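You operate a simulated robot arm through the tools that you are given. There is no shell and no other tool. Be economical: measure what you need, move in short steps, check, and stop when the job is done.

You are at the controls of a simulated robot arm. One attempt, no reset.

JOB
Slide the onion tub along the folding table until it stands next to the box marked spacers.

It is judged by the outcome, as a careful person would: the job done as asked, and still so three seconds after it is handed in. It fails if anything else is knocked over, pushed out of place, dropped, spilled or broken.

ROBOT AND FRAMES
A 5-joint arm with a two-finger parallel gripper, fixed in place. Base frame: the origin is at the foot of the arm, x ahead of it, y to its left, z up; the work surface is at about z = 0. Lengths are in mm, angles in rad, forces in N, time in s.
With the tool pointing down near the work surface it reaches from about 260 to 600 mm from the base axis. Its first joint turns from -1.152 to 1.152 rad. The tool tilts only in the upright plane through the base axis and itself; it spins freely about its own axis. Payload 1.57 kg.
The tool frame sits at the grasp point between the pads (the TCP): z along the fingers, y along the line on which they close. The tips reach 30 mm beyond it. The gripper opens to 80 mm. The fingers are 17 mm wide and 12 mm thick; the gripper's body (40 by 82 mm) begins 80 mm behind the TCP.
Orientation is told as [roll, pitch, yaw] about the base's x, y, z axes, in that order, counted from this pose: with the fingers straight down and closing along the base's y, the tool's x points along the base's -x, its y along +y and its z along -z.

CONTROLS
- The arm moves only by the tool arm_command. Its argument "series" is a list of rows, each a list of 6 numbers: the shift along the base's x, y, z in mm, then the turn, a rotation vector about the base's x, y, z in rad. In form: [[dx, dy, dz, ax, ay, az], ...]. A call has 1 to 8 rows; each row shifts and turns the commanded pose from where the row before left it. "gripper" is the closure, from 0 (fully open) to 1 (shut), set as the call begins (left out, the last holds). Rows are played at 5 a second. More than 50 mm and 0.15 rad between two rows, or a gripper value outside its range, and nothing of the call is played. Where a pose cannot be reached the arm comes as near as it can. A force on the tool above 40 N (or 10 N above the force at the start of the call, whichever is more), or a blocked arm, ends the call early, and 0.2 s more pass. Each finger travels about 153 mm/s and halts on what it meets, pressing with about 38 N; the grip force reading is that of the motor and also rises with nothing between the fingers. The clock runs only during rows and for 0.2 s after the last one: add rows that do not move to give the fingers time. The reply holds the time, the measured pose of the TCP, the force on the tool along the base axes, the opening and the grip force, in the units named above and with some noise, and new pictures: "pictures" is both (left out), scene, wrist or none.
- Cameras (640 x 400 px; columns grow to the right, rows downward): "scene" is fixed at [52.9, 416.5, 520]; the picture's right is [-0.52, -0.85, 0.00], its down [-0.52, 0.32, -0.79] and it looks along [0.68, -0.41, -0.61] (base axes); focal length 304 px, centre (320, 200). "wrist" rides on the gripper at [72, -7, -122] in the tool frame; the picture's right is [0.09, 1.00, 0.00], its down [-0.84, 0.08, -0.54] and it looks along [-0.54, 0.05, 0.84] (tool axes); focal length 238 px, centre (320, 200). There is no depth. A picture from a camera that has moved, and an enlarged one, comes with that camera's place and axes in the base frame and with its lens.
- zoom(camera, box): a new picture of the part [left, top, right, bottom] of that camera's present view, enlarged. It takes no simulated time.
- sign_off(): hands the job in; it is judged then, once.

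Go step by step. Nothing tells you positions but the pictures and the camera data: compare them with the known pose of the tool, close in by small moves and look again before you grip or let go. The budget is 90 turns and 170 pictures, counting those below and the enlarged ones. Unless the task says otherwise, let go and move clear before handing in, and close with one line.

The tools are called after "Emit:" by a JSON object that holds its "method" and its "body". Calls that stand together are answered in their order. arm_command: Moves the arm, as the interface text tells. Its arguments: {"type":"object","properties":{"series":{"type":"array"},"gripper":{"type":"number"},"pictures":{"type":"string","enum":["both","scene","wrist","none"]}},"required":["series"]} The other tools are called the same way: zoom (camera, box) takes an enlarged picture of a part of a camera's view; sign_off () hands the job in.

At the start:

```text
time: 0.0
position: [433.6, 141.9, 321.4]
orientation: [0.002, 0.0, -0.001]
ft_force: [0.8, 0.5, 0.5]
finger_gap: 79.8
grip_force: 0.1
```

scene: 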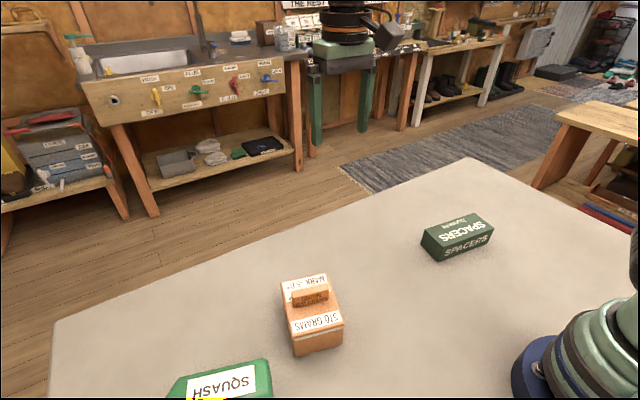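
wrist: 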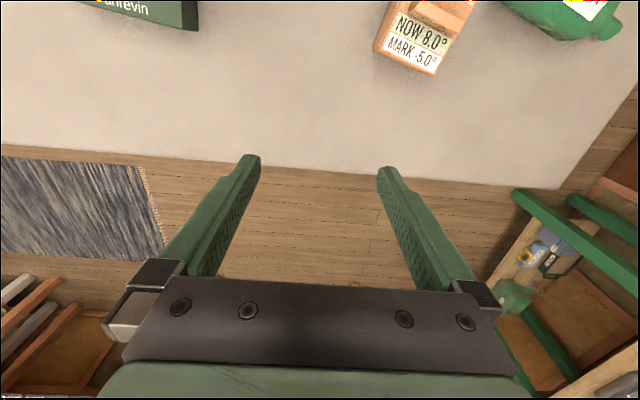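

I see a green "SPACERS" box, an orange block with labels, and a green "SQUASH" container; I don't see the onion tub yet. I'll zoom in on each label.

Emit:
{"method": "zoom", "body": {"camera": "scene", "box": [150, 260, 360, 400]}}

Emit:
{"method": "zoom", "body": {"camera": "scene", "box": [400, 190, 520, 270]}}

Emit:
{"method": "zoom", "body": {"camera": "wrist", "box": [340, 0, 640, 100]}}

```text
2.86 times, centred on (255, 330) of scene
camera zoom: at [52.9, 416.5, 520.0], right [-0.52, -0.85, 0.0], down [-0.52, 0.32, -0.79], along [0.68, -0.41, -0.61], focal length 867 px, centre (506, -171)
```

zoom: 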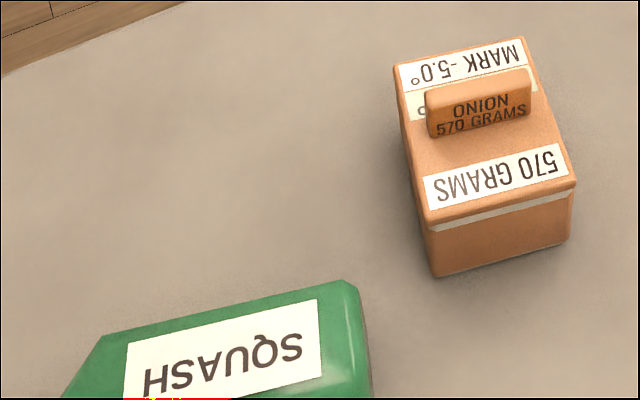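

```text
5.00 times, centred on (460, 230) of scene
camera zoom: at [52.9, 416.5, 520.0], right [-0.52, -0.85, 0.0], down [-0.52, 0.32, -0.79], along [0.68, -0.41, -0.61], focal length 1517 px, centre (-380, 50)
```

zoom: 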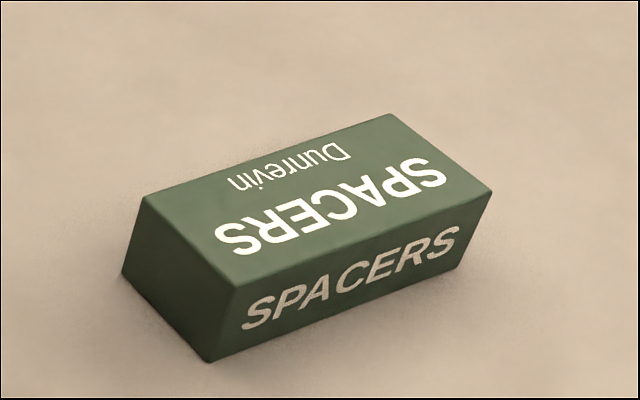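

```text
2.13 times, centred on (490, 50) of wrist
camera zoom: at [362.6, 137.0, 444.2], right [-0.09, 1.0, 0.0], down [0.84, 0.08, 0.54], along [0.54, 0.05, -0.84], focal length 508 px, centre (-43, 520)
```

zoom: 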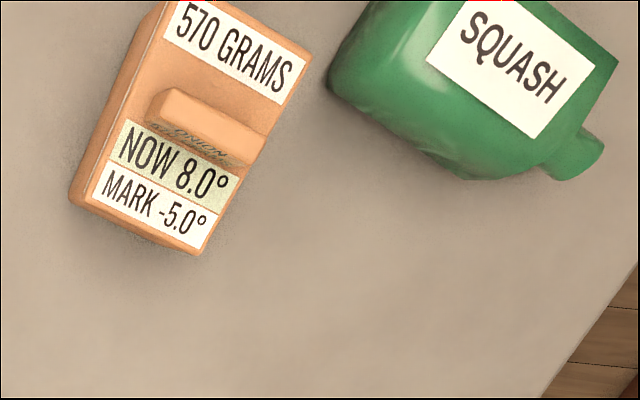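

The orange box is the onion tub. It centres on about (324, 272), roughly 106 x 86 mm with the top near z 64, its long axis at about -0.29 rad. A bar handle crosses its lid. Its label (now 8° against a mark of -5°) suggests the contents may be liquid, so I'll keep it level and on the table. The spacers box's near end is at about y -40, x 302–361. I'll go above the handle first.

Emit:
{"method": "arm_command", "body": {"series": [[-13.4, 16.4, -14, 0, 0, 0.145], [-13.4, 16.4, -14, 0, 0, 0.145], [-13.4, 16.4, -14, 0, 0, 0.145], [-13.4, 16.4, -14, 0, 0, 0.145], [-13.4, 16.4, -14, 0, 0, 0.145], [-13.4, 16.4, -14, 0, 0, 0.145], [-13.4, 16.4, -14, 0, 0, 0.145], [-13.4, 16.4, -14, 0, 0, 0.145]], "gripper": 0}}

Emit:
{"method": "arm_command", "body": {"series": [[0, 0, 0, 0, 0, 0.125], [0, 0, 0, 0, 0, 0]]}}

```text
time: 1.8
position: [328.1, 272.7, 210.2]
orientation: [0.0, -0.002, 1.162]
ft_force: [-0.6, 0.5, 0.1]
finger_gap: 80.3
grip_force: 0.0
camera wrist: at [304.9, 206.4, 332.0], right [-0.95, 0.31, 0.0], down [0.26, 0.8, 0.54], along [0.17, 0.52, -0.84], focal length 238 px, centre (320, 200)
```

scene: 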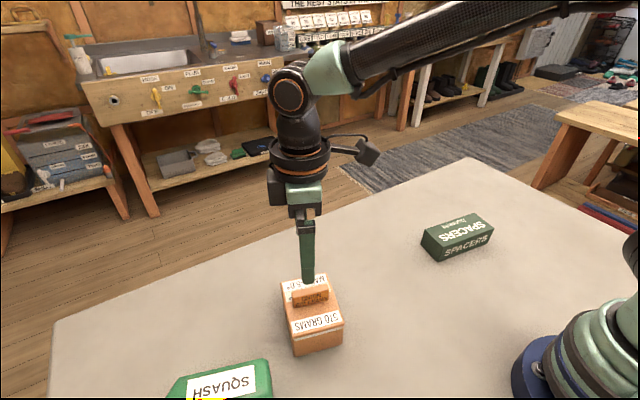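
wrist: 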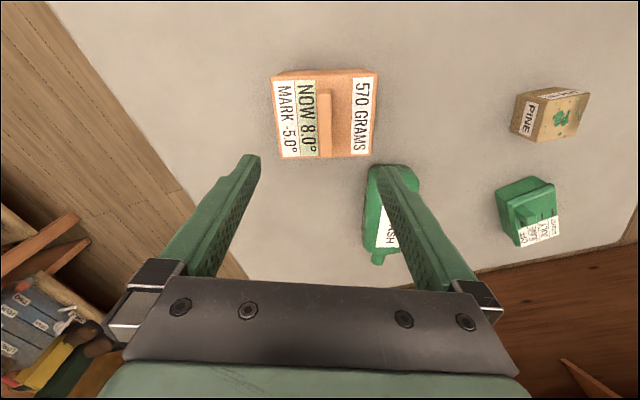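

```text
time: 2.4
position: [326.4, 273.6, 210.4]
orientation: [0.0, 0.0, 1.285]
ft_force: [0.1, 0.0, 0.6]
finger_gap: 80.0
grip_force: 0.0
camera wrist: at [313.4, 203.8, 332.1], right [-0.98, 0.19, 0.0], down [0.16, 0.82, 0.54], along [0.1, 0.53, -0.84], focal length 238 px, centre (320, 200)
```

scene: 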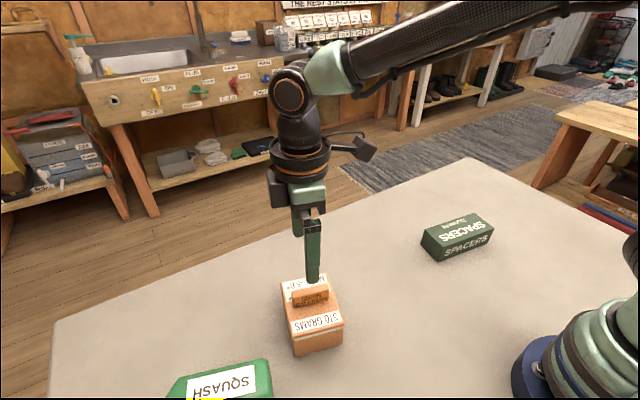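
wrist: 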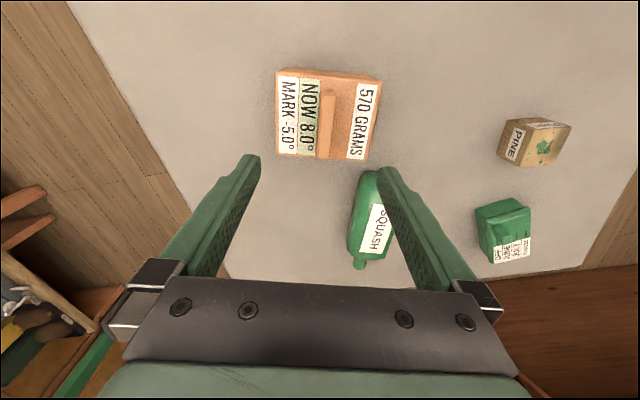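

The wrist camera now shows the tub, the handle bar and three other objects well to the side. I'll zoom in to fix the handle's place and angle.

Emit:
{"method": "zoom", "body": {"camera": "wrist", "box": [250, 50, 410, 170]}}

Emit:
{"method": "zoom", "body": {"camera": "scene", "box": [260, 260, 370, 360]}}

```text
3.33 times, centred on (330, 110) of wrist
camera zoom: at [313.4, 203.8, 332.1], right [-0.98, 0.19, 0.0], down [0.16, 0.82, 0.54], along [0.1, 0.53, -0.84], focal length 794 px, centre (287, 500)
```

zoom: 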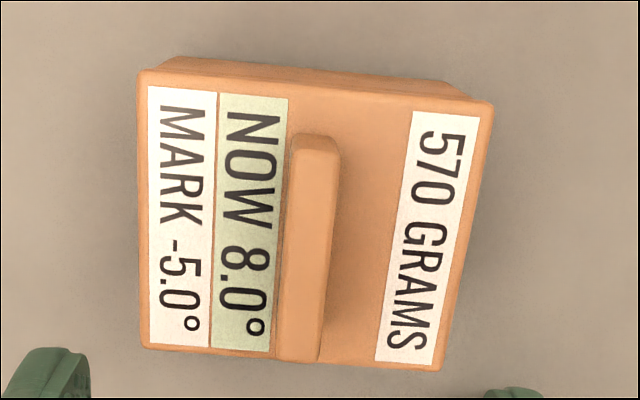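

```text
4.00 times, centred on (315, 310) of scene
camera zoom: at [52.8, 416.5, 520.0], right [-0.52, -0.85, 0.0], down [-0.52, 0.32, -0.79], along [0.68, -0.41, -0.61], focal length 1214 px, centre (340, -240)
```

zoom: 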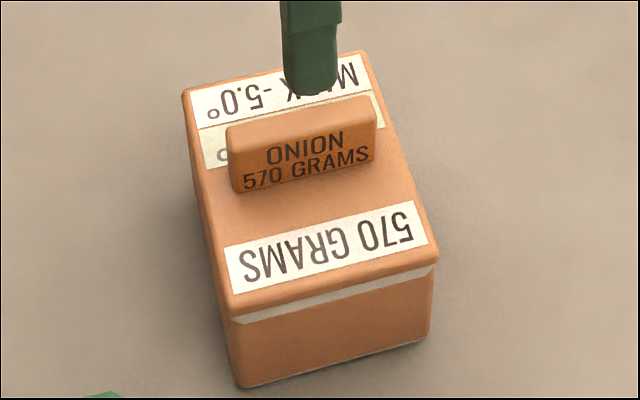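

The handle is a bar about 13 mm thick, centred near (323, 272), rising to about z 98 and angled about 0.26 rad from y. I'll descend most of the way with the fingers open and check.

Emit:
{"method": "arm_command", "body": {"series": [[-1, -0.5, -28, 0, 0, 0.028], [-1, -0.5, -28, 0, 0, 0], [-0.4, -0.5, -28, 0, 0, 0], [0, 0, 0, 0, 0, 0]]}}

Emit:
{"method": "zoom", "body": {"camera": "scene", "box": [240, 250, 380, 360]}}

```text
time: 3.4
position: [324.1, 271.7, 125.9]
orientation: [0.001, 0.001, 1.312]
ft_force: [0.5, -0.2, 1.1]
finger_gap: 80.0
grip_force: 0.1
camera wrist: at [313.4, 201.5, 248.1], right [-0.99, 0.16, 0.0], down [0.14, 0.83, 0.54], along [0.09, 0.53, -0.84], focal length 238 px, centre (320, 200)
```

scene: 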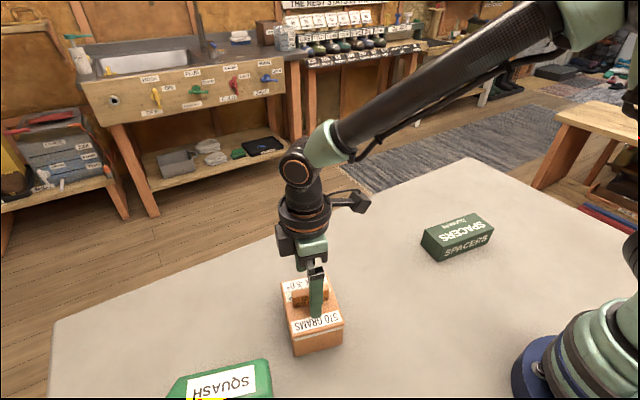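
wrist: 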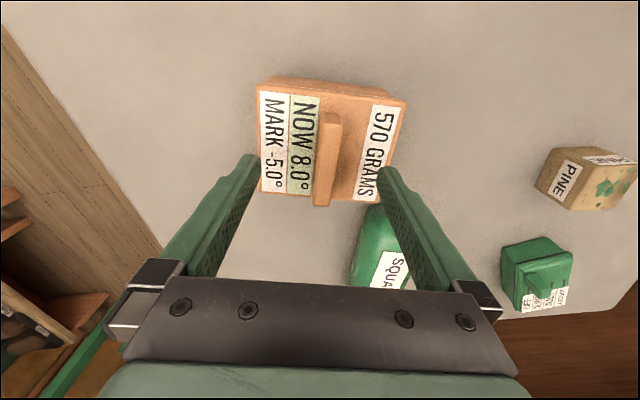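

```text
3.64 times, centred on (310, 305) of scene
camera zoom: at [52.9, 416.5, 520.0], right [-0.52, -0.85, 0.0], down [-0.52, 0.32, -0.79], along [0.68, -0.41, -0.61], focal length 1104 px, centre (356, -182)
```

zoom: 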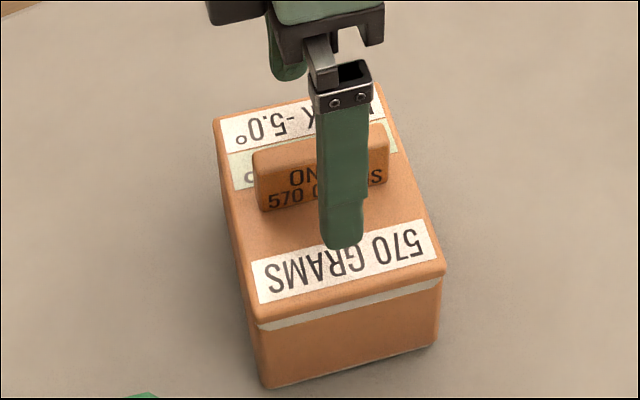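

The tool is parallel to the handle, and the handle centre lies about 3 mm toward -x and 5 mm toward -y. I'll correct that and lower carefully around it.

Emit:
{"method": "arm_command", "body": {"series": [[-4, -4.5, 0, 0, 0, 0], [0, 0, -8, 0, 0, 0], [0, 0, -7, 0, 0, 0], [0, 0, -6, 0, 0, 0], [0, 0, 0, 0, 0, 0]]}}

Emit:
{"method": "zoom", "body": {"camera": "scene", "box": [240, 250, 380, 360]}}

```text
time: 4.6
position: [319.4, 268.2, 105.5]
orientation: [-0.001, 0.0, 1.313]
ft_force: [0.0, -0.2, -0.2]
finger_gap: 79.8
grip_force: 0.0
camera wrist: at [309.2, 197.4, 227.1], right [-0.99, 0.16, 0.0], down [0.14, 0.83, 0.54], along [0.09, 0.53, -0.84], focal length 238 px, centre (320, 200)
```

scene: 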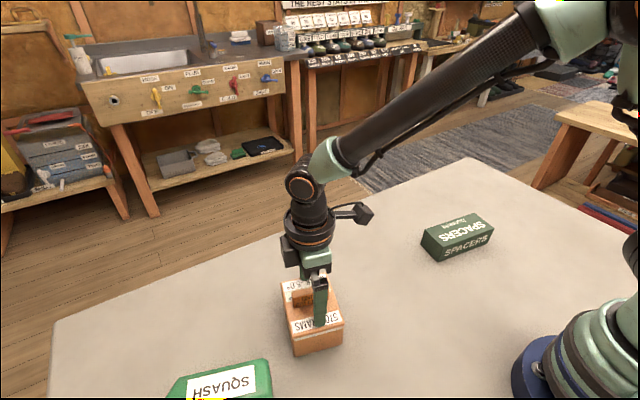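
wrist: 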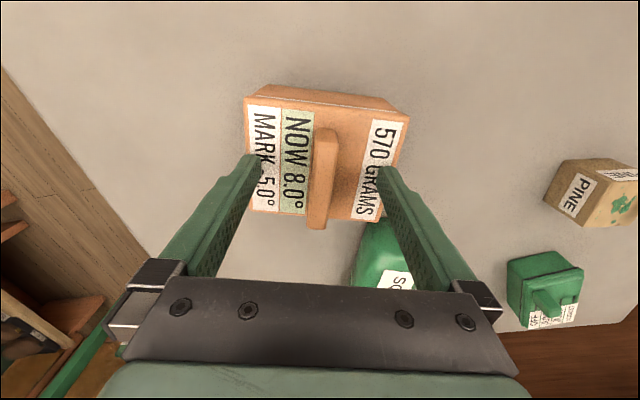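

```text
3.64 times, centred on (310, 305) of scene
camera zoom: at [52.9, 416.5, 520.0], right [-0.52, -0.85, 0.0], down [-0.52, 0.32, -0.79], along [0.68, -0.41, -0.61], focal length 1104 px, centre (356, -182)
```

zoom: 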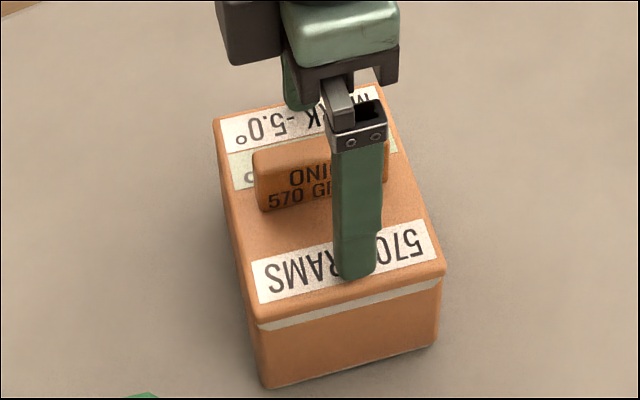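

The fingers straddle the middle of the handle with the tips about 10 mm above the lid. I'll close on the handle.

Emit:
{"method": "arm_command", "body": {"series": [[0, 0, 0, 0, 0, 0], [0, 0, 0, 0, 0, 0], [0, 0, 0, 0, 0, 0]], "gripper": 0.65}}

Emit:
{"method": "zoom", "body": {"camera": "wrist", "box": [220, 70, 420, 240]}}

```text
time: 5.4
position: [320.7, 266.9, 104.7]
orientation: [0.001, 0.001, 1.313]
ft_force: [0.6, -0.1, 0.1]
finger_gap: 28.1
grip_force: 0.0
camera wrist: at [309.2, 197.4, 227.3], right [-0.99, 0.16, 0.0], down [0.14, 0.83, 0.54], along [0.09, 0.53, -0.84], focal length 238 px, centre (320, 200)
```

scene: 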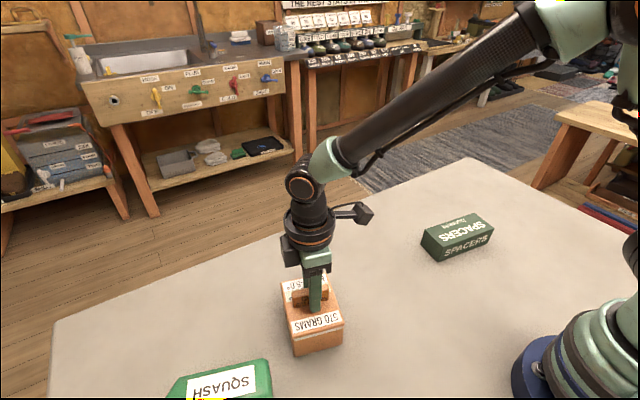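
wrist: 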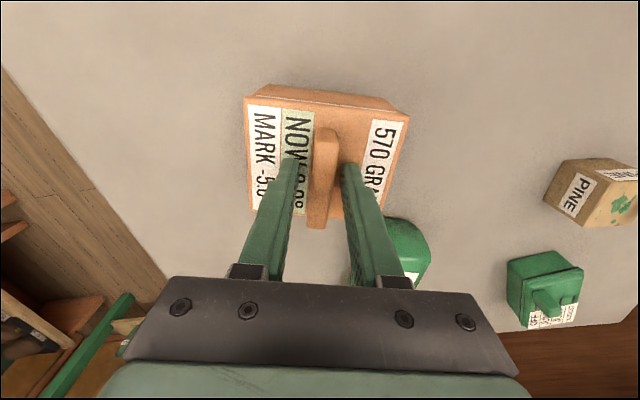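

```text
2.35 times, centred on (320, 155) of wrist
camera zoom: at [309.2, 197.4, 227.3], right [-0.99, 0.16, 0.0], down [0.14, 0.83, 0.54], along [0.09, 0.53, -0.84], focal length 561 px, centre (320, 306)
```

zoom: 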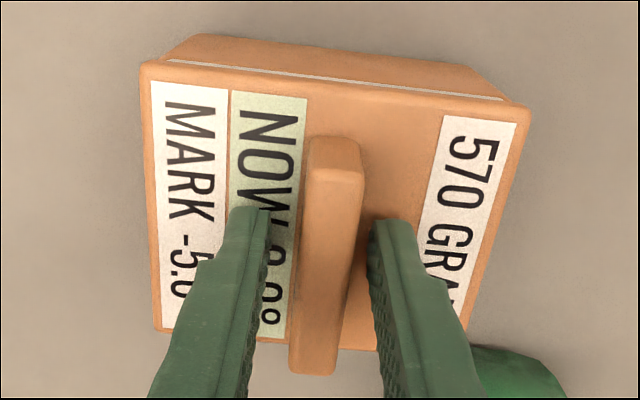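

The handle sits centred and parallel between the fingers. I'll close fully.

Emit:
{"method": "arm_command", "body": {"series": [[0, 0, 0, 0, 0, 0], [0, 0, 0, 0, 0, 0]], "gripper": 1}}

```text
time: 6.0
position: [320.9, 268.2, 106.2]
orientation: [0.0, -0.001, 1.312]
ft_force: [-0.7, -0.7, 1.0]
finger_gap: 13.9
grip_force: 30.5
camera wrist: at [309.2, 197.4, 227.3], right [-0.99, 0.17, 0.0], down [0.14, 0.83, 0.54], along [0.09, 0.53, -0.84], focal length 238 px, centre (320, 200)
```

scene: 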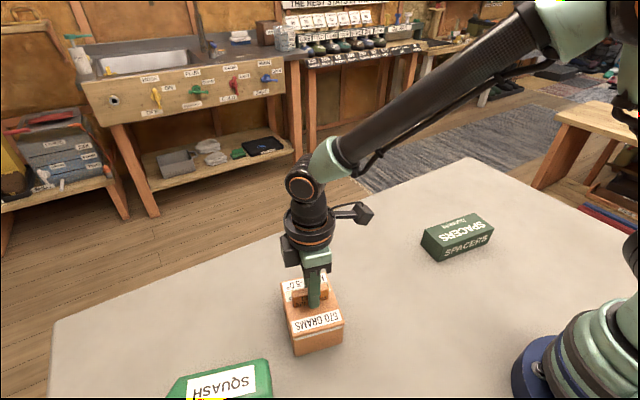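
wrist: 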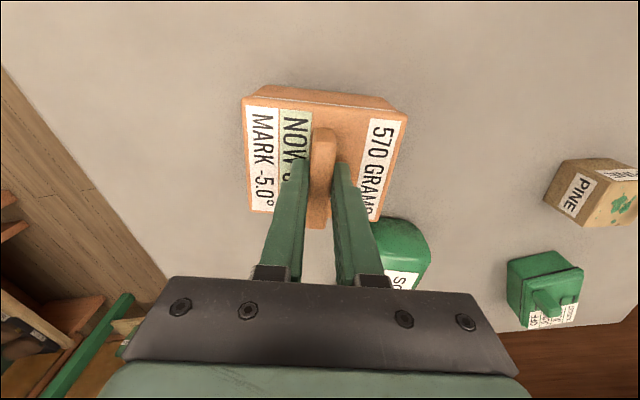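

The grip holds at 13.9 mm. I'll slide slowly toward the spacers box, starting with a short stretch.

Emit:
{"method": "arm_command", "body": {"series": [[0.3, -3, 0, 0, 0, 0], [0.5, -7, 0, 0, 0, 0.005], [0.6, -10, 0, 0, 0, 0.005], [0.6, -10, 0, 0, 0, 0.005], [0.6, -10, 0, 0, 0, 0.005], [0.5, -7, 0, 0, 0, 0.005], [0.2, -3, 0, 0, 0, 0]]}}

```text
time: 7.6
position: [323.5, 218.4, 105.3]
orientation: [0.0, 0.0, 1.339]
ft_force: [-0.2, 2.7, 2.6]
finger_gap: 13.7
grip_force: 30.0
camera wrist: at [314.1, 147.2, 227.3], right [-0.99, 0.14, 0.0], down [0.12, 0.83, 0.54], along [0.08, 0.54, -0.84], focal length 238 px, centre (320, 200)
```

scene: 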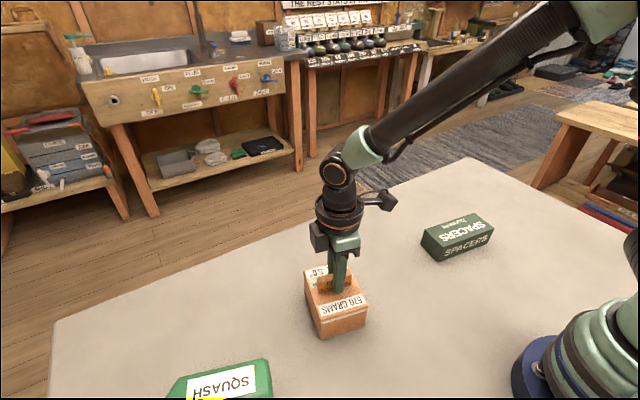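
wrist: 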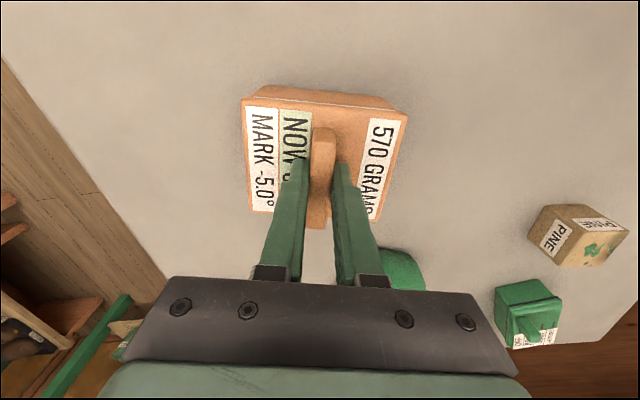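

The tub slides level with little force. I'll carry on with another 110 mm.

Emit:
{"method": "arm_command", "body": {"series": [[0.6, -8, 0, 0, 0, 0.005], [0.8, -14, 0, 0, 0, 0.006], [0.8, -16, 0, 0, 0, 0.007], [0.8, -17, 0, 0, 0, 0.007], [0.8, -17, 0, 0, 0, 0.007], [0.8, -16, 0, 0, 0, 0.007], [0.8, -14, 0, 0, 0, 0.006], [0.6, -8, 0, 0, 0, 0.005]]}}

Emit:
{"method": "zoom", "body": {"camera": "scene", "box": [320, 180, 520, 320]}}

```text
time: 9.4
position: [328.1, 107.6, 105.8]
orientation: [0.002, 0.001, 1.388]
ft_force: [0.2, -0.4, -0.5]
finger_gap: 13.6
grip_force: 30.2
camera wrist: at [322.9, 36.1, 227.3], right [-1.0, 0.09, 0.0], down [0.08, 0.84, 0.54], along [0.05, 0.54, -0.84], focal length 238 px, centre (320, 200)
```

scene: 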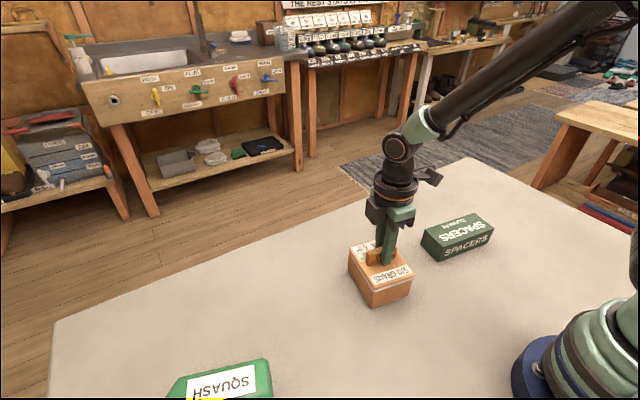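
wrist: 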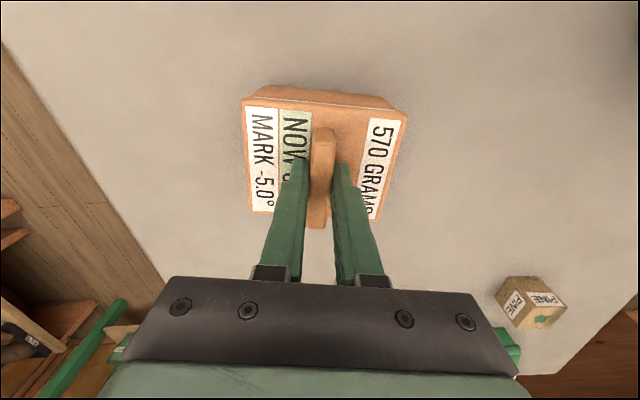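

```text
2.86 times, centred on (420, 250) of scene
camera zoom: at [52.9, 416.5, 520.0], right [-0.52, -0.85, 0.0], down [-0.52, 0.32, -0.79], along [0.68, -0.41, -0.61], focal length 867 px, centre (34, 57)
```

zoom: 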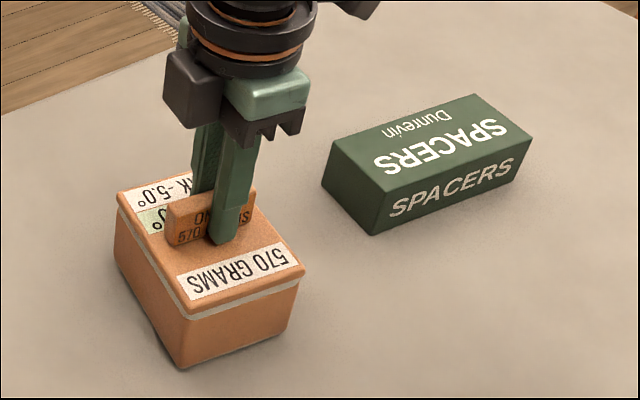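

The tub's facing side is about 105 mm from the spacers box. I'll slide another 60 mm, turn slightly to line up, and recheck.

Emit:
{"method": "arm_command", "body": {"series": [[0.5, -4, 0, 0, 0, 0.006], [0.8, -8, 0, 0, 0, 0.006], [0.8, -10, 0, 0, 0, 0.007], [0.8, -11, 0, 0, 0, 0.007], [0.8, -10, 0, 0, 0, 0.007], [0.8, -9, 0, 0, 0, 0.007], [0.8, -6, 0, 0, 0, 0.006], [0.3, -2, 0, 0, 0, 0.005]]}}

Emit:
{"method": "zoom", "body": {"camera": "scene", "box": [360, 180, 520, 300]}}

```text
time: 11.2
position: [334.9, 48.0, 105.1]
orientation: [0.0, 0.0, 1.44]
ft_force: [-0.2, 2.5, 0.9]
finger_gap: 13.6
grip_force: 30.2
camera wrist: at [333.0, -23.4, 227.3], right [-1.0, 0.04, 0.0], down [0.03, 0.84, 0.54], along [0.02, 0.54, -0.84], focal length 238 px, centre (320, 200)
```

scene: 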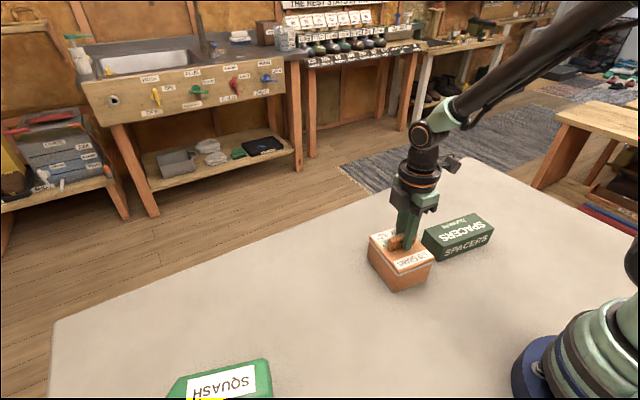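
wrist: 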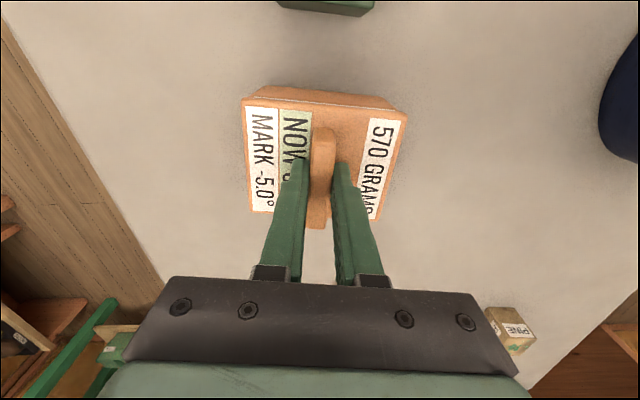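

```text
3.33 times, centred on (440, 240) of scene
camera zoom: at [52.8, 416.5, 520.0], right [-0.52, -0.85, 0.0], down [-0.52, 0.32, -0.79], along [0.68, -0.41, -0.61], focal length 1012 px, centre (-80, 67)
```

zoom: 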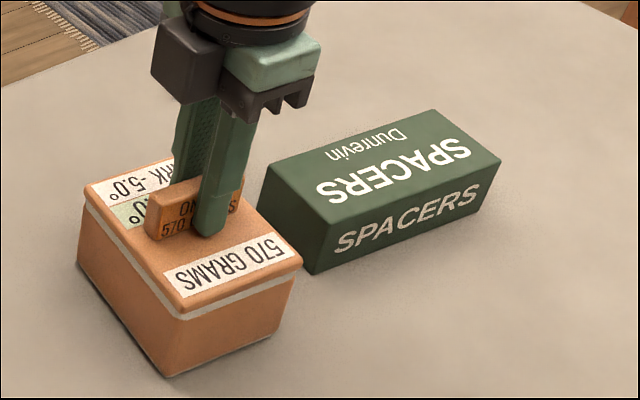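

About 50 mm of gap remains and the tub is lined up with the end of the spacers box. I'll slide 32 mm more, then look again.

Emit:
{"method": "arm_command", "body": {"series": [[0.2, -3, 0, 0, 0, 0], [0.2, -6, 0, 0, 0, 0], [0.2, -8, 0, 0, 0, 0], [0.2, -8, 0, 0, 0, 0], [0.2, -5, 0, 0, 0, 0], [0, -2, 0, 0, 0, 0], [0, 0, 0, 0, 0, 0]]}}

Emit:
{"method": "zoom", "body": {"camera": "scene", "box": [370, 190, 510, 290]}}

Emit:
{"method": "zoom", "body": {"camera": "wrist", "box": [220, 0, 420, 120]}}

```text
time: 12.8
position: [337.0, 15.7, 104.8]
orientation: [-0.002, 0.001, 1.44]
ft_force: [0.5, 4.1, 7.8]
finger_gap: 13.7
grip_force: 30.0
camera wrist: at [334.0, -55.3, 227.2], right [-1.0, 0.04, 0.0], down [0.03, 0.84, 0.54], along [0.02, 0.54, -0.84], focal length 238 px, centre (320, 200)
```

scene: 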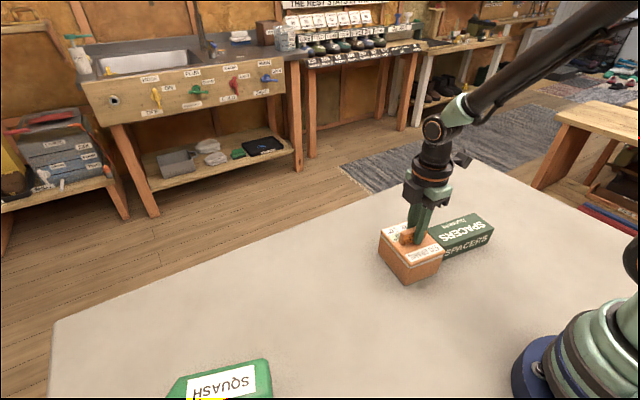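
wrist: 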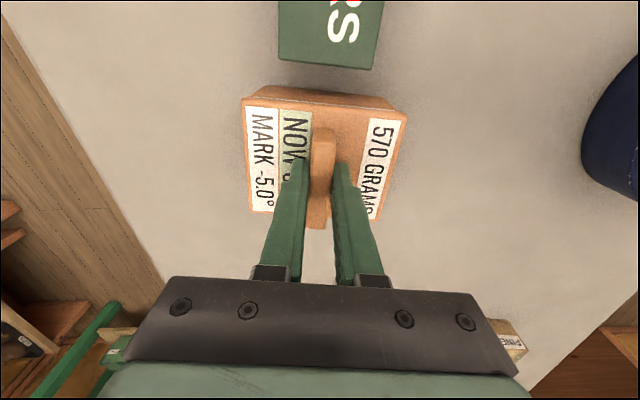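

```text
4.00 times, centred on (440, 240) of scene
camera zoom: at [52.8, 416.5, 520.0], right [-0.52, -0.85, 0.0], down [-0.52, 0.32, -0.79], along [0.68, -0.41, -0.61], focal length 1214 px, centre (-160, 40)
```

zoom: 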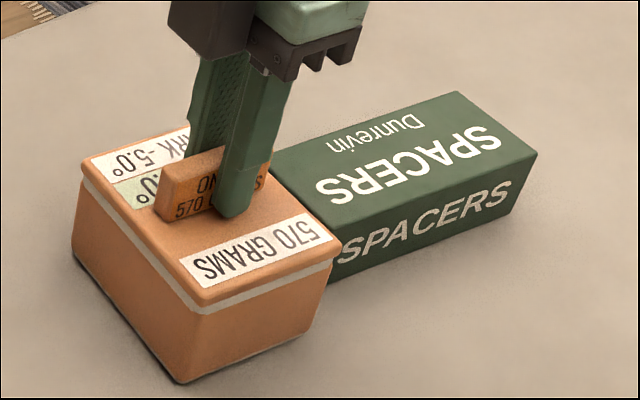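

```text
3.20 times, centred on (320, 60) of wrist
camera zoom: at [334.0, -55.3, 227.2], right [-1.0, 0.04, 0.0], down [0.03, 0.84, 0.54], along [0.02, 0.54, -0.84], focal length 763 px, centre (320, 648)
```

zoom: 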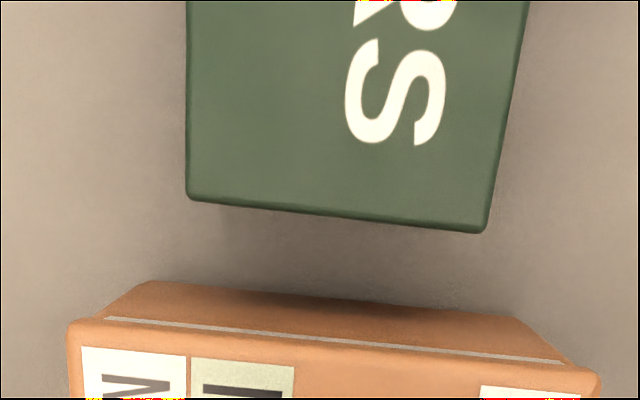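

The faces are parallel with a gap of about 23 mm. I'll close most of it with 13 mm of slow travel.

Emit:
{"method": "arm_command", "body": {"series": [[0, -2, 0, 0, 0, 0], [0.1, -3, 0, 0, 0, 0], [0.1, -3, 0, 0, 0, 0], [0.1, -3, 0, 0, 0, 0], [0, -2, 0, 0, 0, 0], [0, 0, 0, 0, 0, 0], [0, 0, 0, 0, 0, 0]], "pictures": "none"}}

Emit:
{"method": "zoom", "body": {"camera": "wrist", "box": [220, 0, 420, 120]}}

Emit:
{"method": "zoom", "body": {"camera": "scene", "box": [370, 190, 510, 290]}}

```text
time: 14.4
position: [336.2, 2.3, 105.1]
orientation: [0.0, -0.001, 1.439]
ft_force: [-1.0, 2.4, 4.4]
finger_gap: 13.6
grip_force: 30.2
```

```text
3.20 times, centred on (320, 60) of wrist
camera zoom: at [334.2, -68.1, 227.2], right [-1.0, 0.04, 0.0], down [0.03, 0.84, 0.54], along [0.02, 0.54, -0.84], focal length 763 px, centre (320, 648)
```

zoom: 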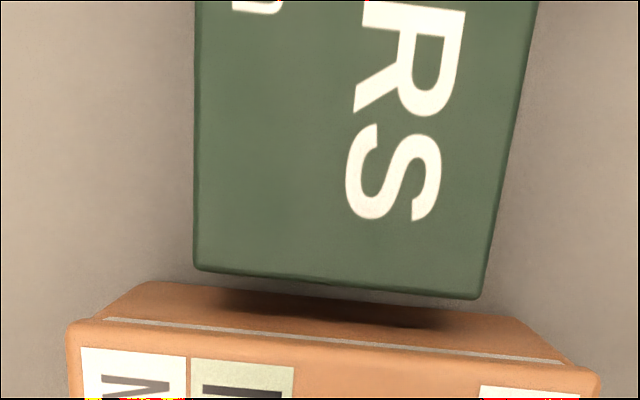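

```text
4.00 times, centred on (440, 240) of scene
camera zoom: at [52.8, 416.5, 520.0], right [-0.52, -0.85, 0.0], down [-0.52, 0.32, -0.79], along [0.68, -0.41, -0.61], focal length 1214 px, centre (-160, 40)
```

zoom: 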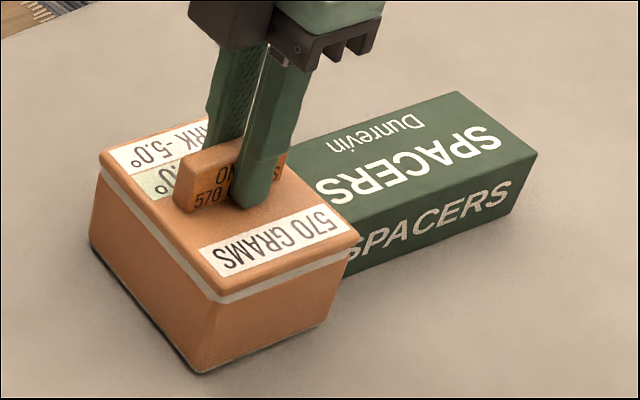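

The tub now stands about 10 mm from the spacers box, which hasn't moved. I'll let go and lift straight up.

Emit:
{"method": "arm_command", "body": {"series": [[0, 0, 0, 0, 0, 0], [0, 0, 0, 0, 0, 0], [0, 0, 0, 0, 0, 0]], "gripper": 0.5, "pictures": "wrist"}}

Emit:
{"method": "arm_command", "body": {"series": [[0, 0, 5, 0, 0, 0], [0, 0, 10, 0, 0, 0], [0, 0, 20, 0, 0, 0], [0, 0, 30, 0, 0, 0], [0, 0, 30, 0, 0, 0], [0, 0, 30, 0, 0, 0], [0, 0, 0, 0, 0, 0]]}}

Emit:
{"method": "zoom", "body": {"camera": "scene", "box": [370, 190, 510, 290]}}

```text
time: 15.2
position: [337.3, 3.0, 104.9]
orientation: [-0.001, 0.0, 1.44]
ft_force: [1.3, 0.1, -0.3]
finger_gap: 40.0
grip_force: 0.1
camera wrist: at [334.3, -68.0, 227.2], right [-1.0, 0.04, 0.0], down [0.03, 0.84, 0.54], along [0.02, 0.54, -0.84], focal length 238 px, centre (320, 200)
```

wrist: 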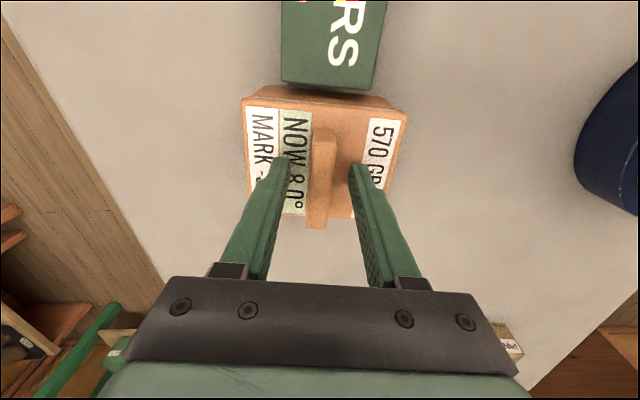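

```text
time: 16.8
position: [336.7, 1.8, 229.4]
orientation: [0.001, -0.001, 1.441]
ft_force: [-0.3, -0.4, -0.3]
finger_gap: 40.1
grip_force: 0.1
camera wrist: at [334.8, -68.5, 352.4], right [-1.0, 0.04, 0.0], down [0.03, 0.84, 0.54], along [0.02, 0.54, -0.84], focal length 238 px, centre (320, 200)
```

scene: 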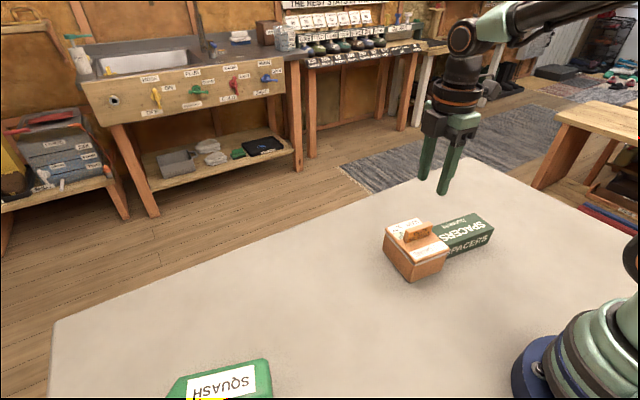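
wrist: 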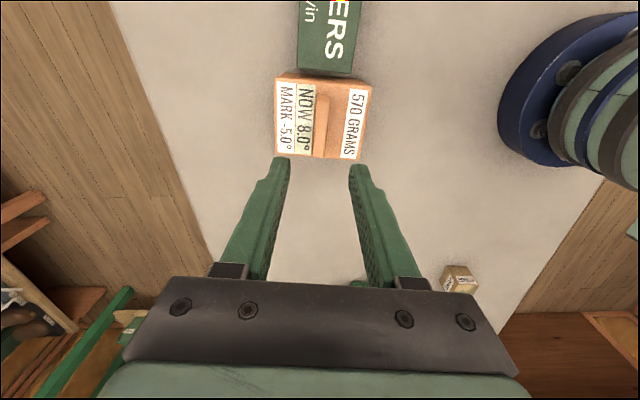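

```text
4.00 times, centred on (440, 240) of scene
camera zoom: at [52.8, 416.5, 520.0], right [-0.52, -0.85, 0.0], down [-0.52, 0.32, -0.79], along [0.68, -0.41, -0.61], focal length 1214 px, centre (-160, 40)
```

zoom: 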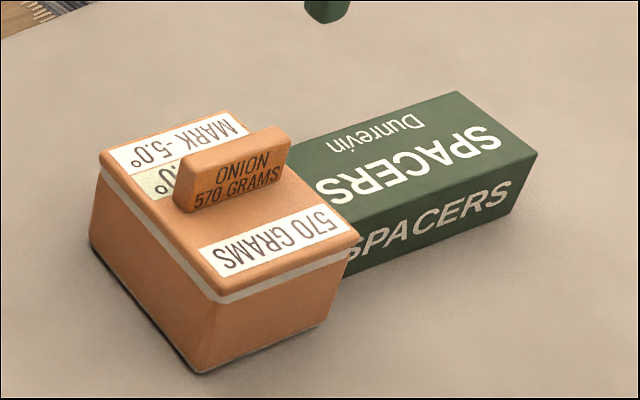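

The tub stands upright next to the spacers box, nothing else has moved, and the arm is clear. I'm handing in.

Emit:
{"method": "sign_off", "body": {}}

```text
The job is handed in.
```

The onion tub was slid along the table, kept level with its lid on, and now stands about 10 mm from the spacers box; nothing else was touched.
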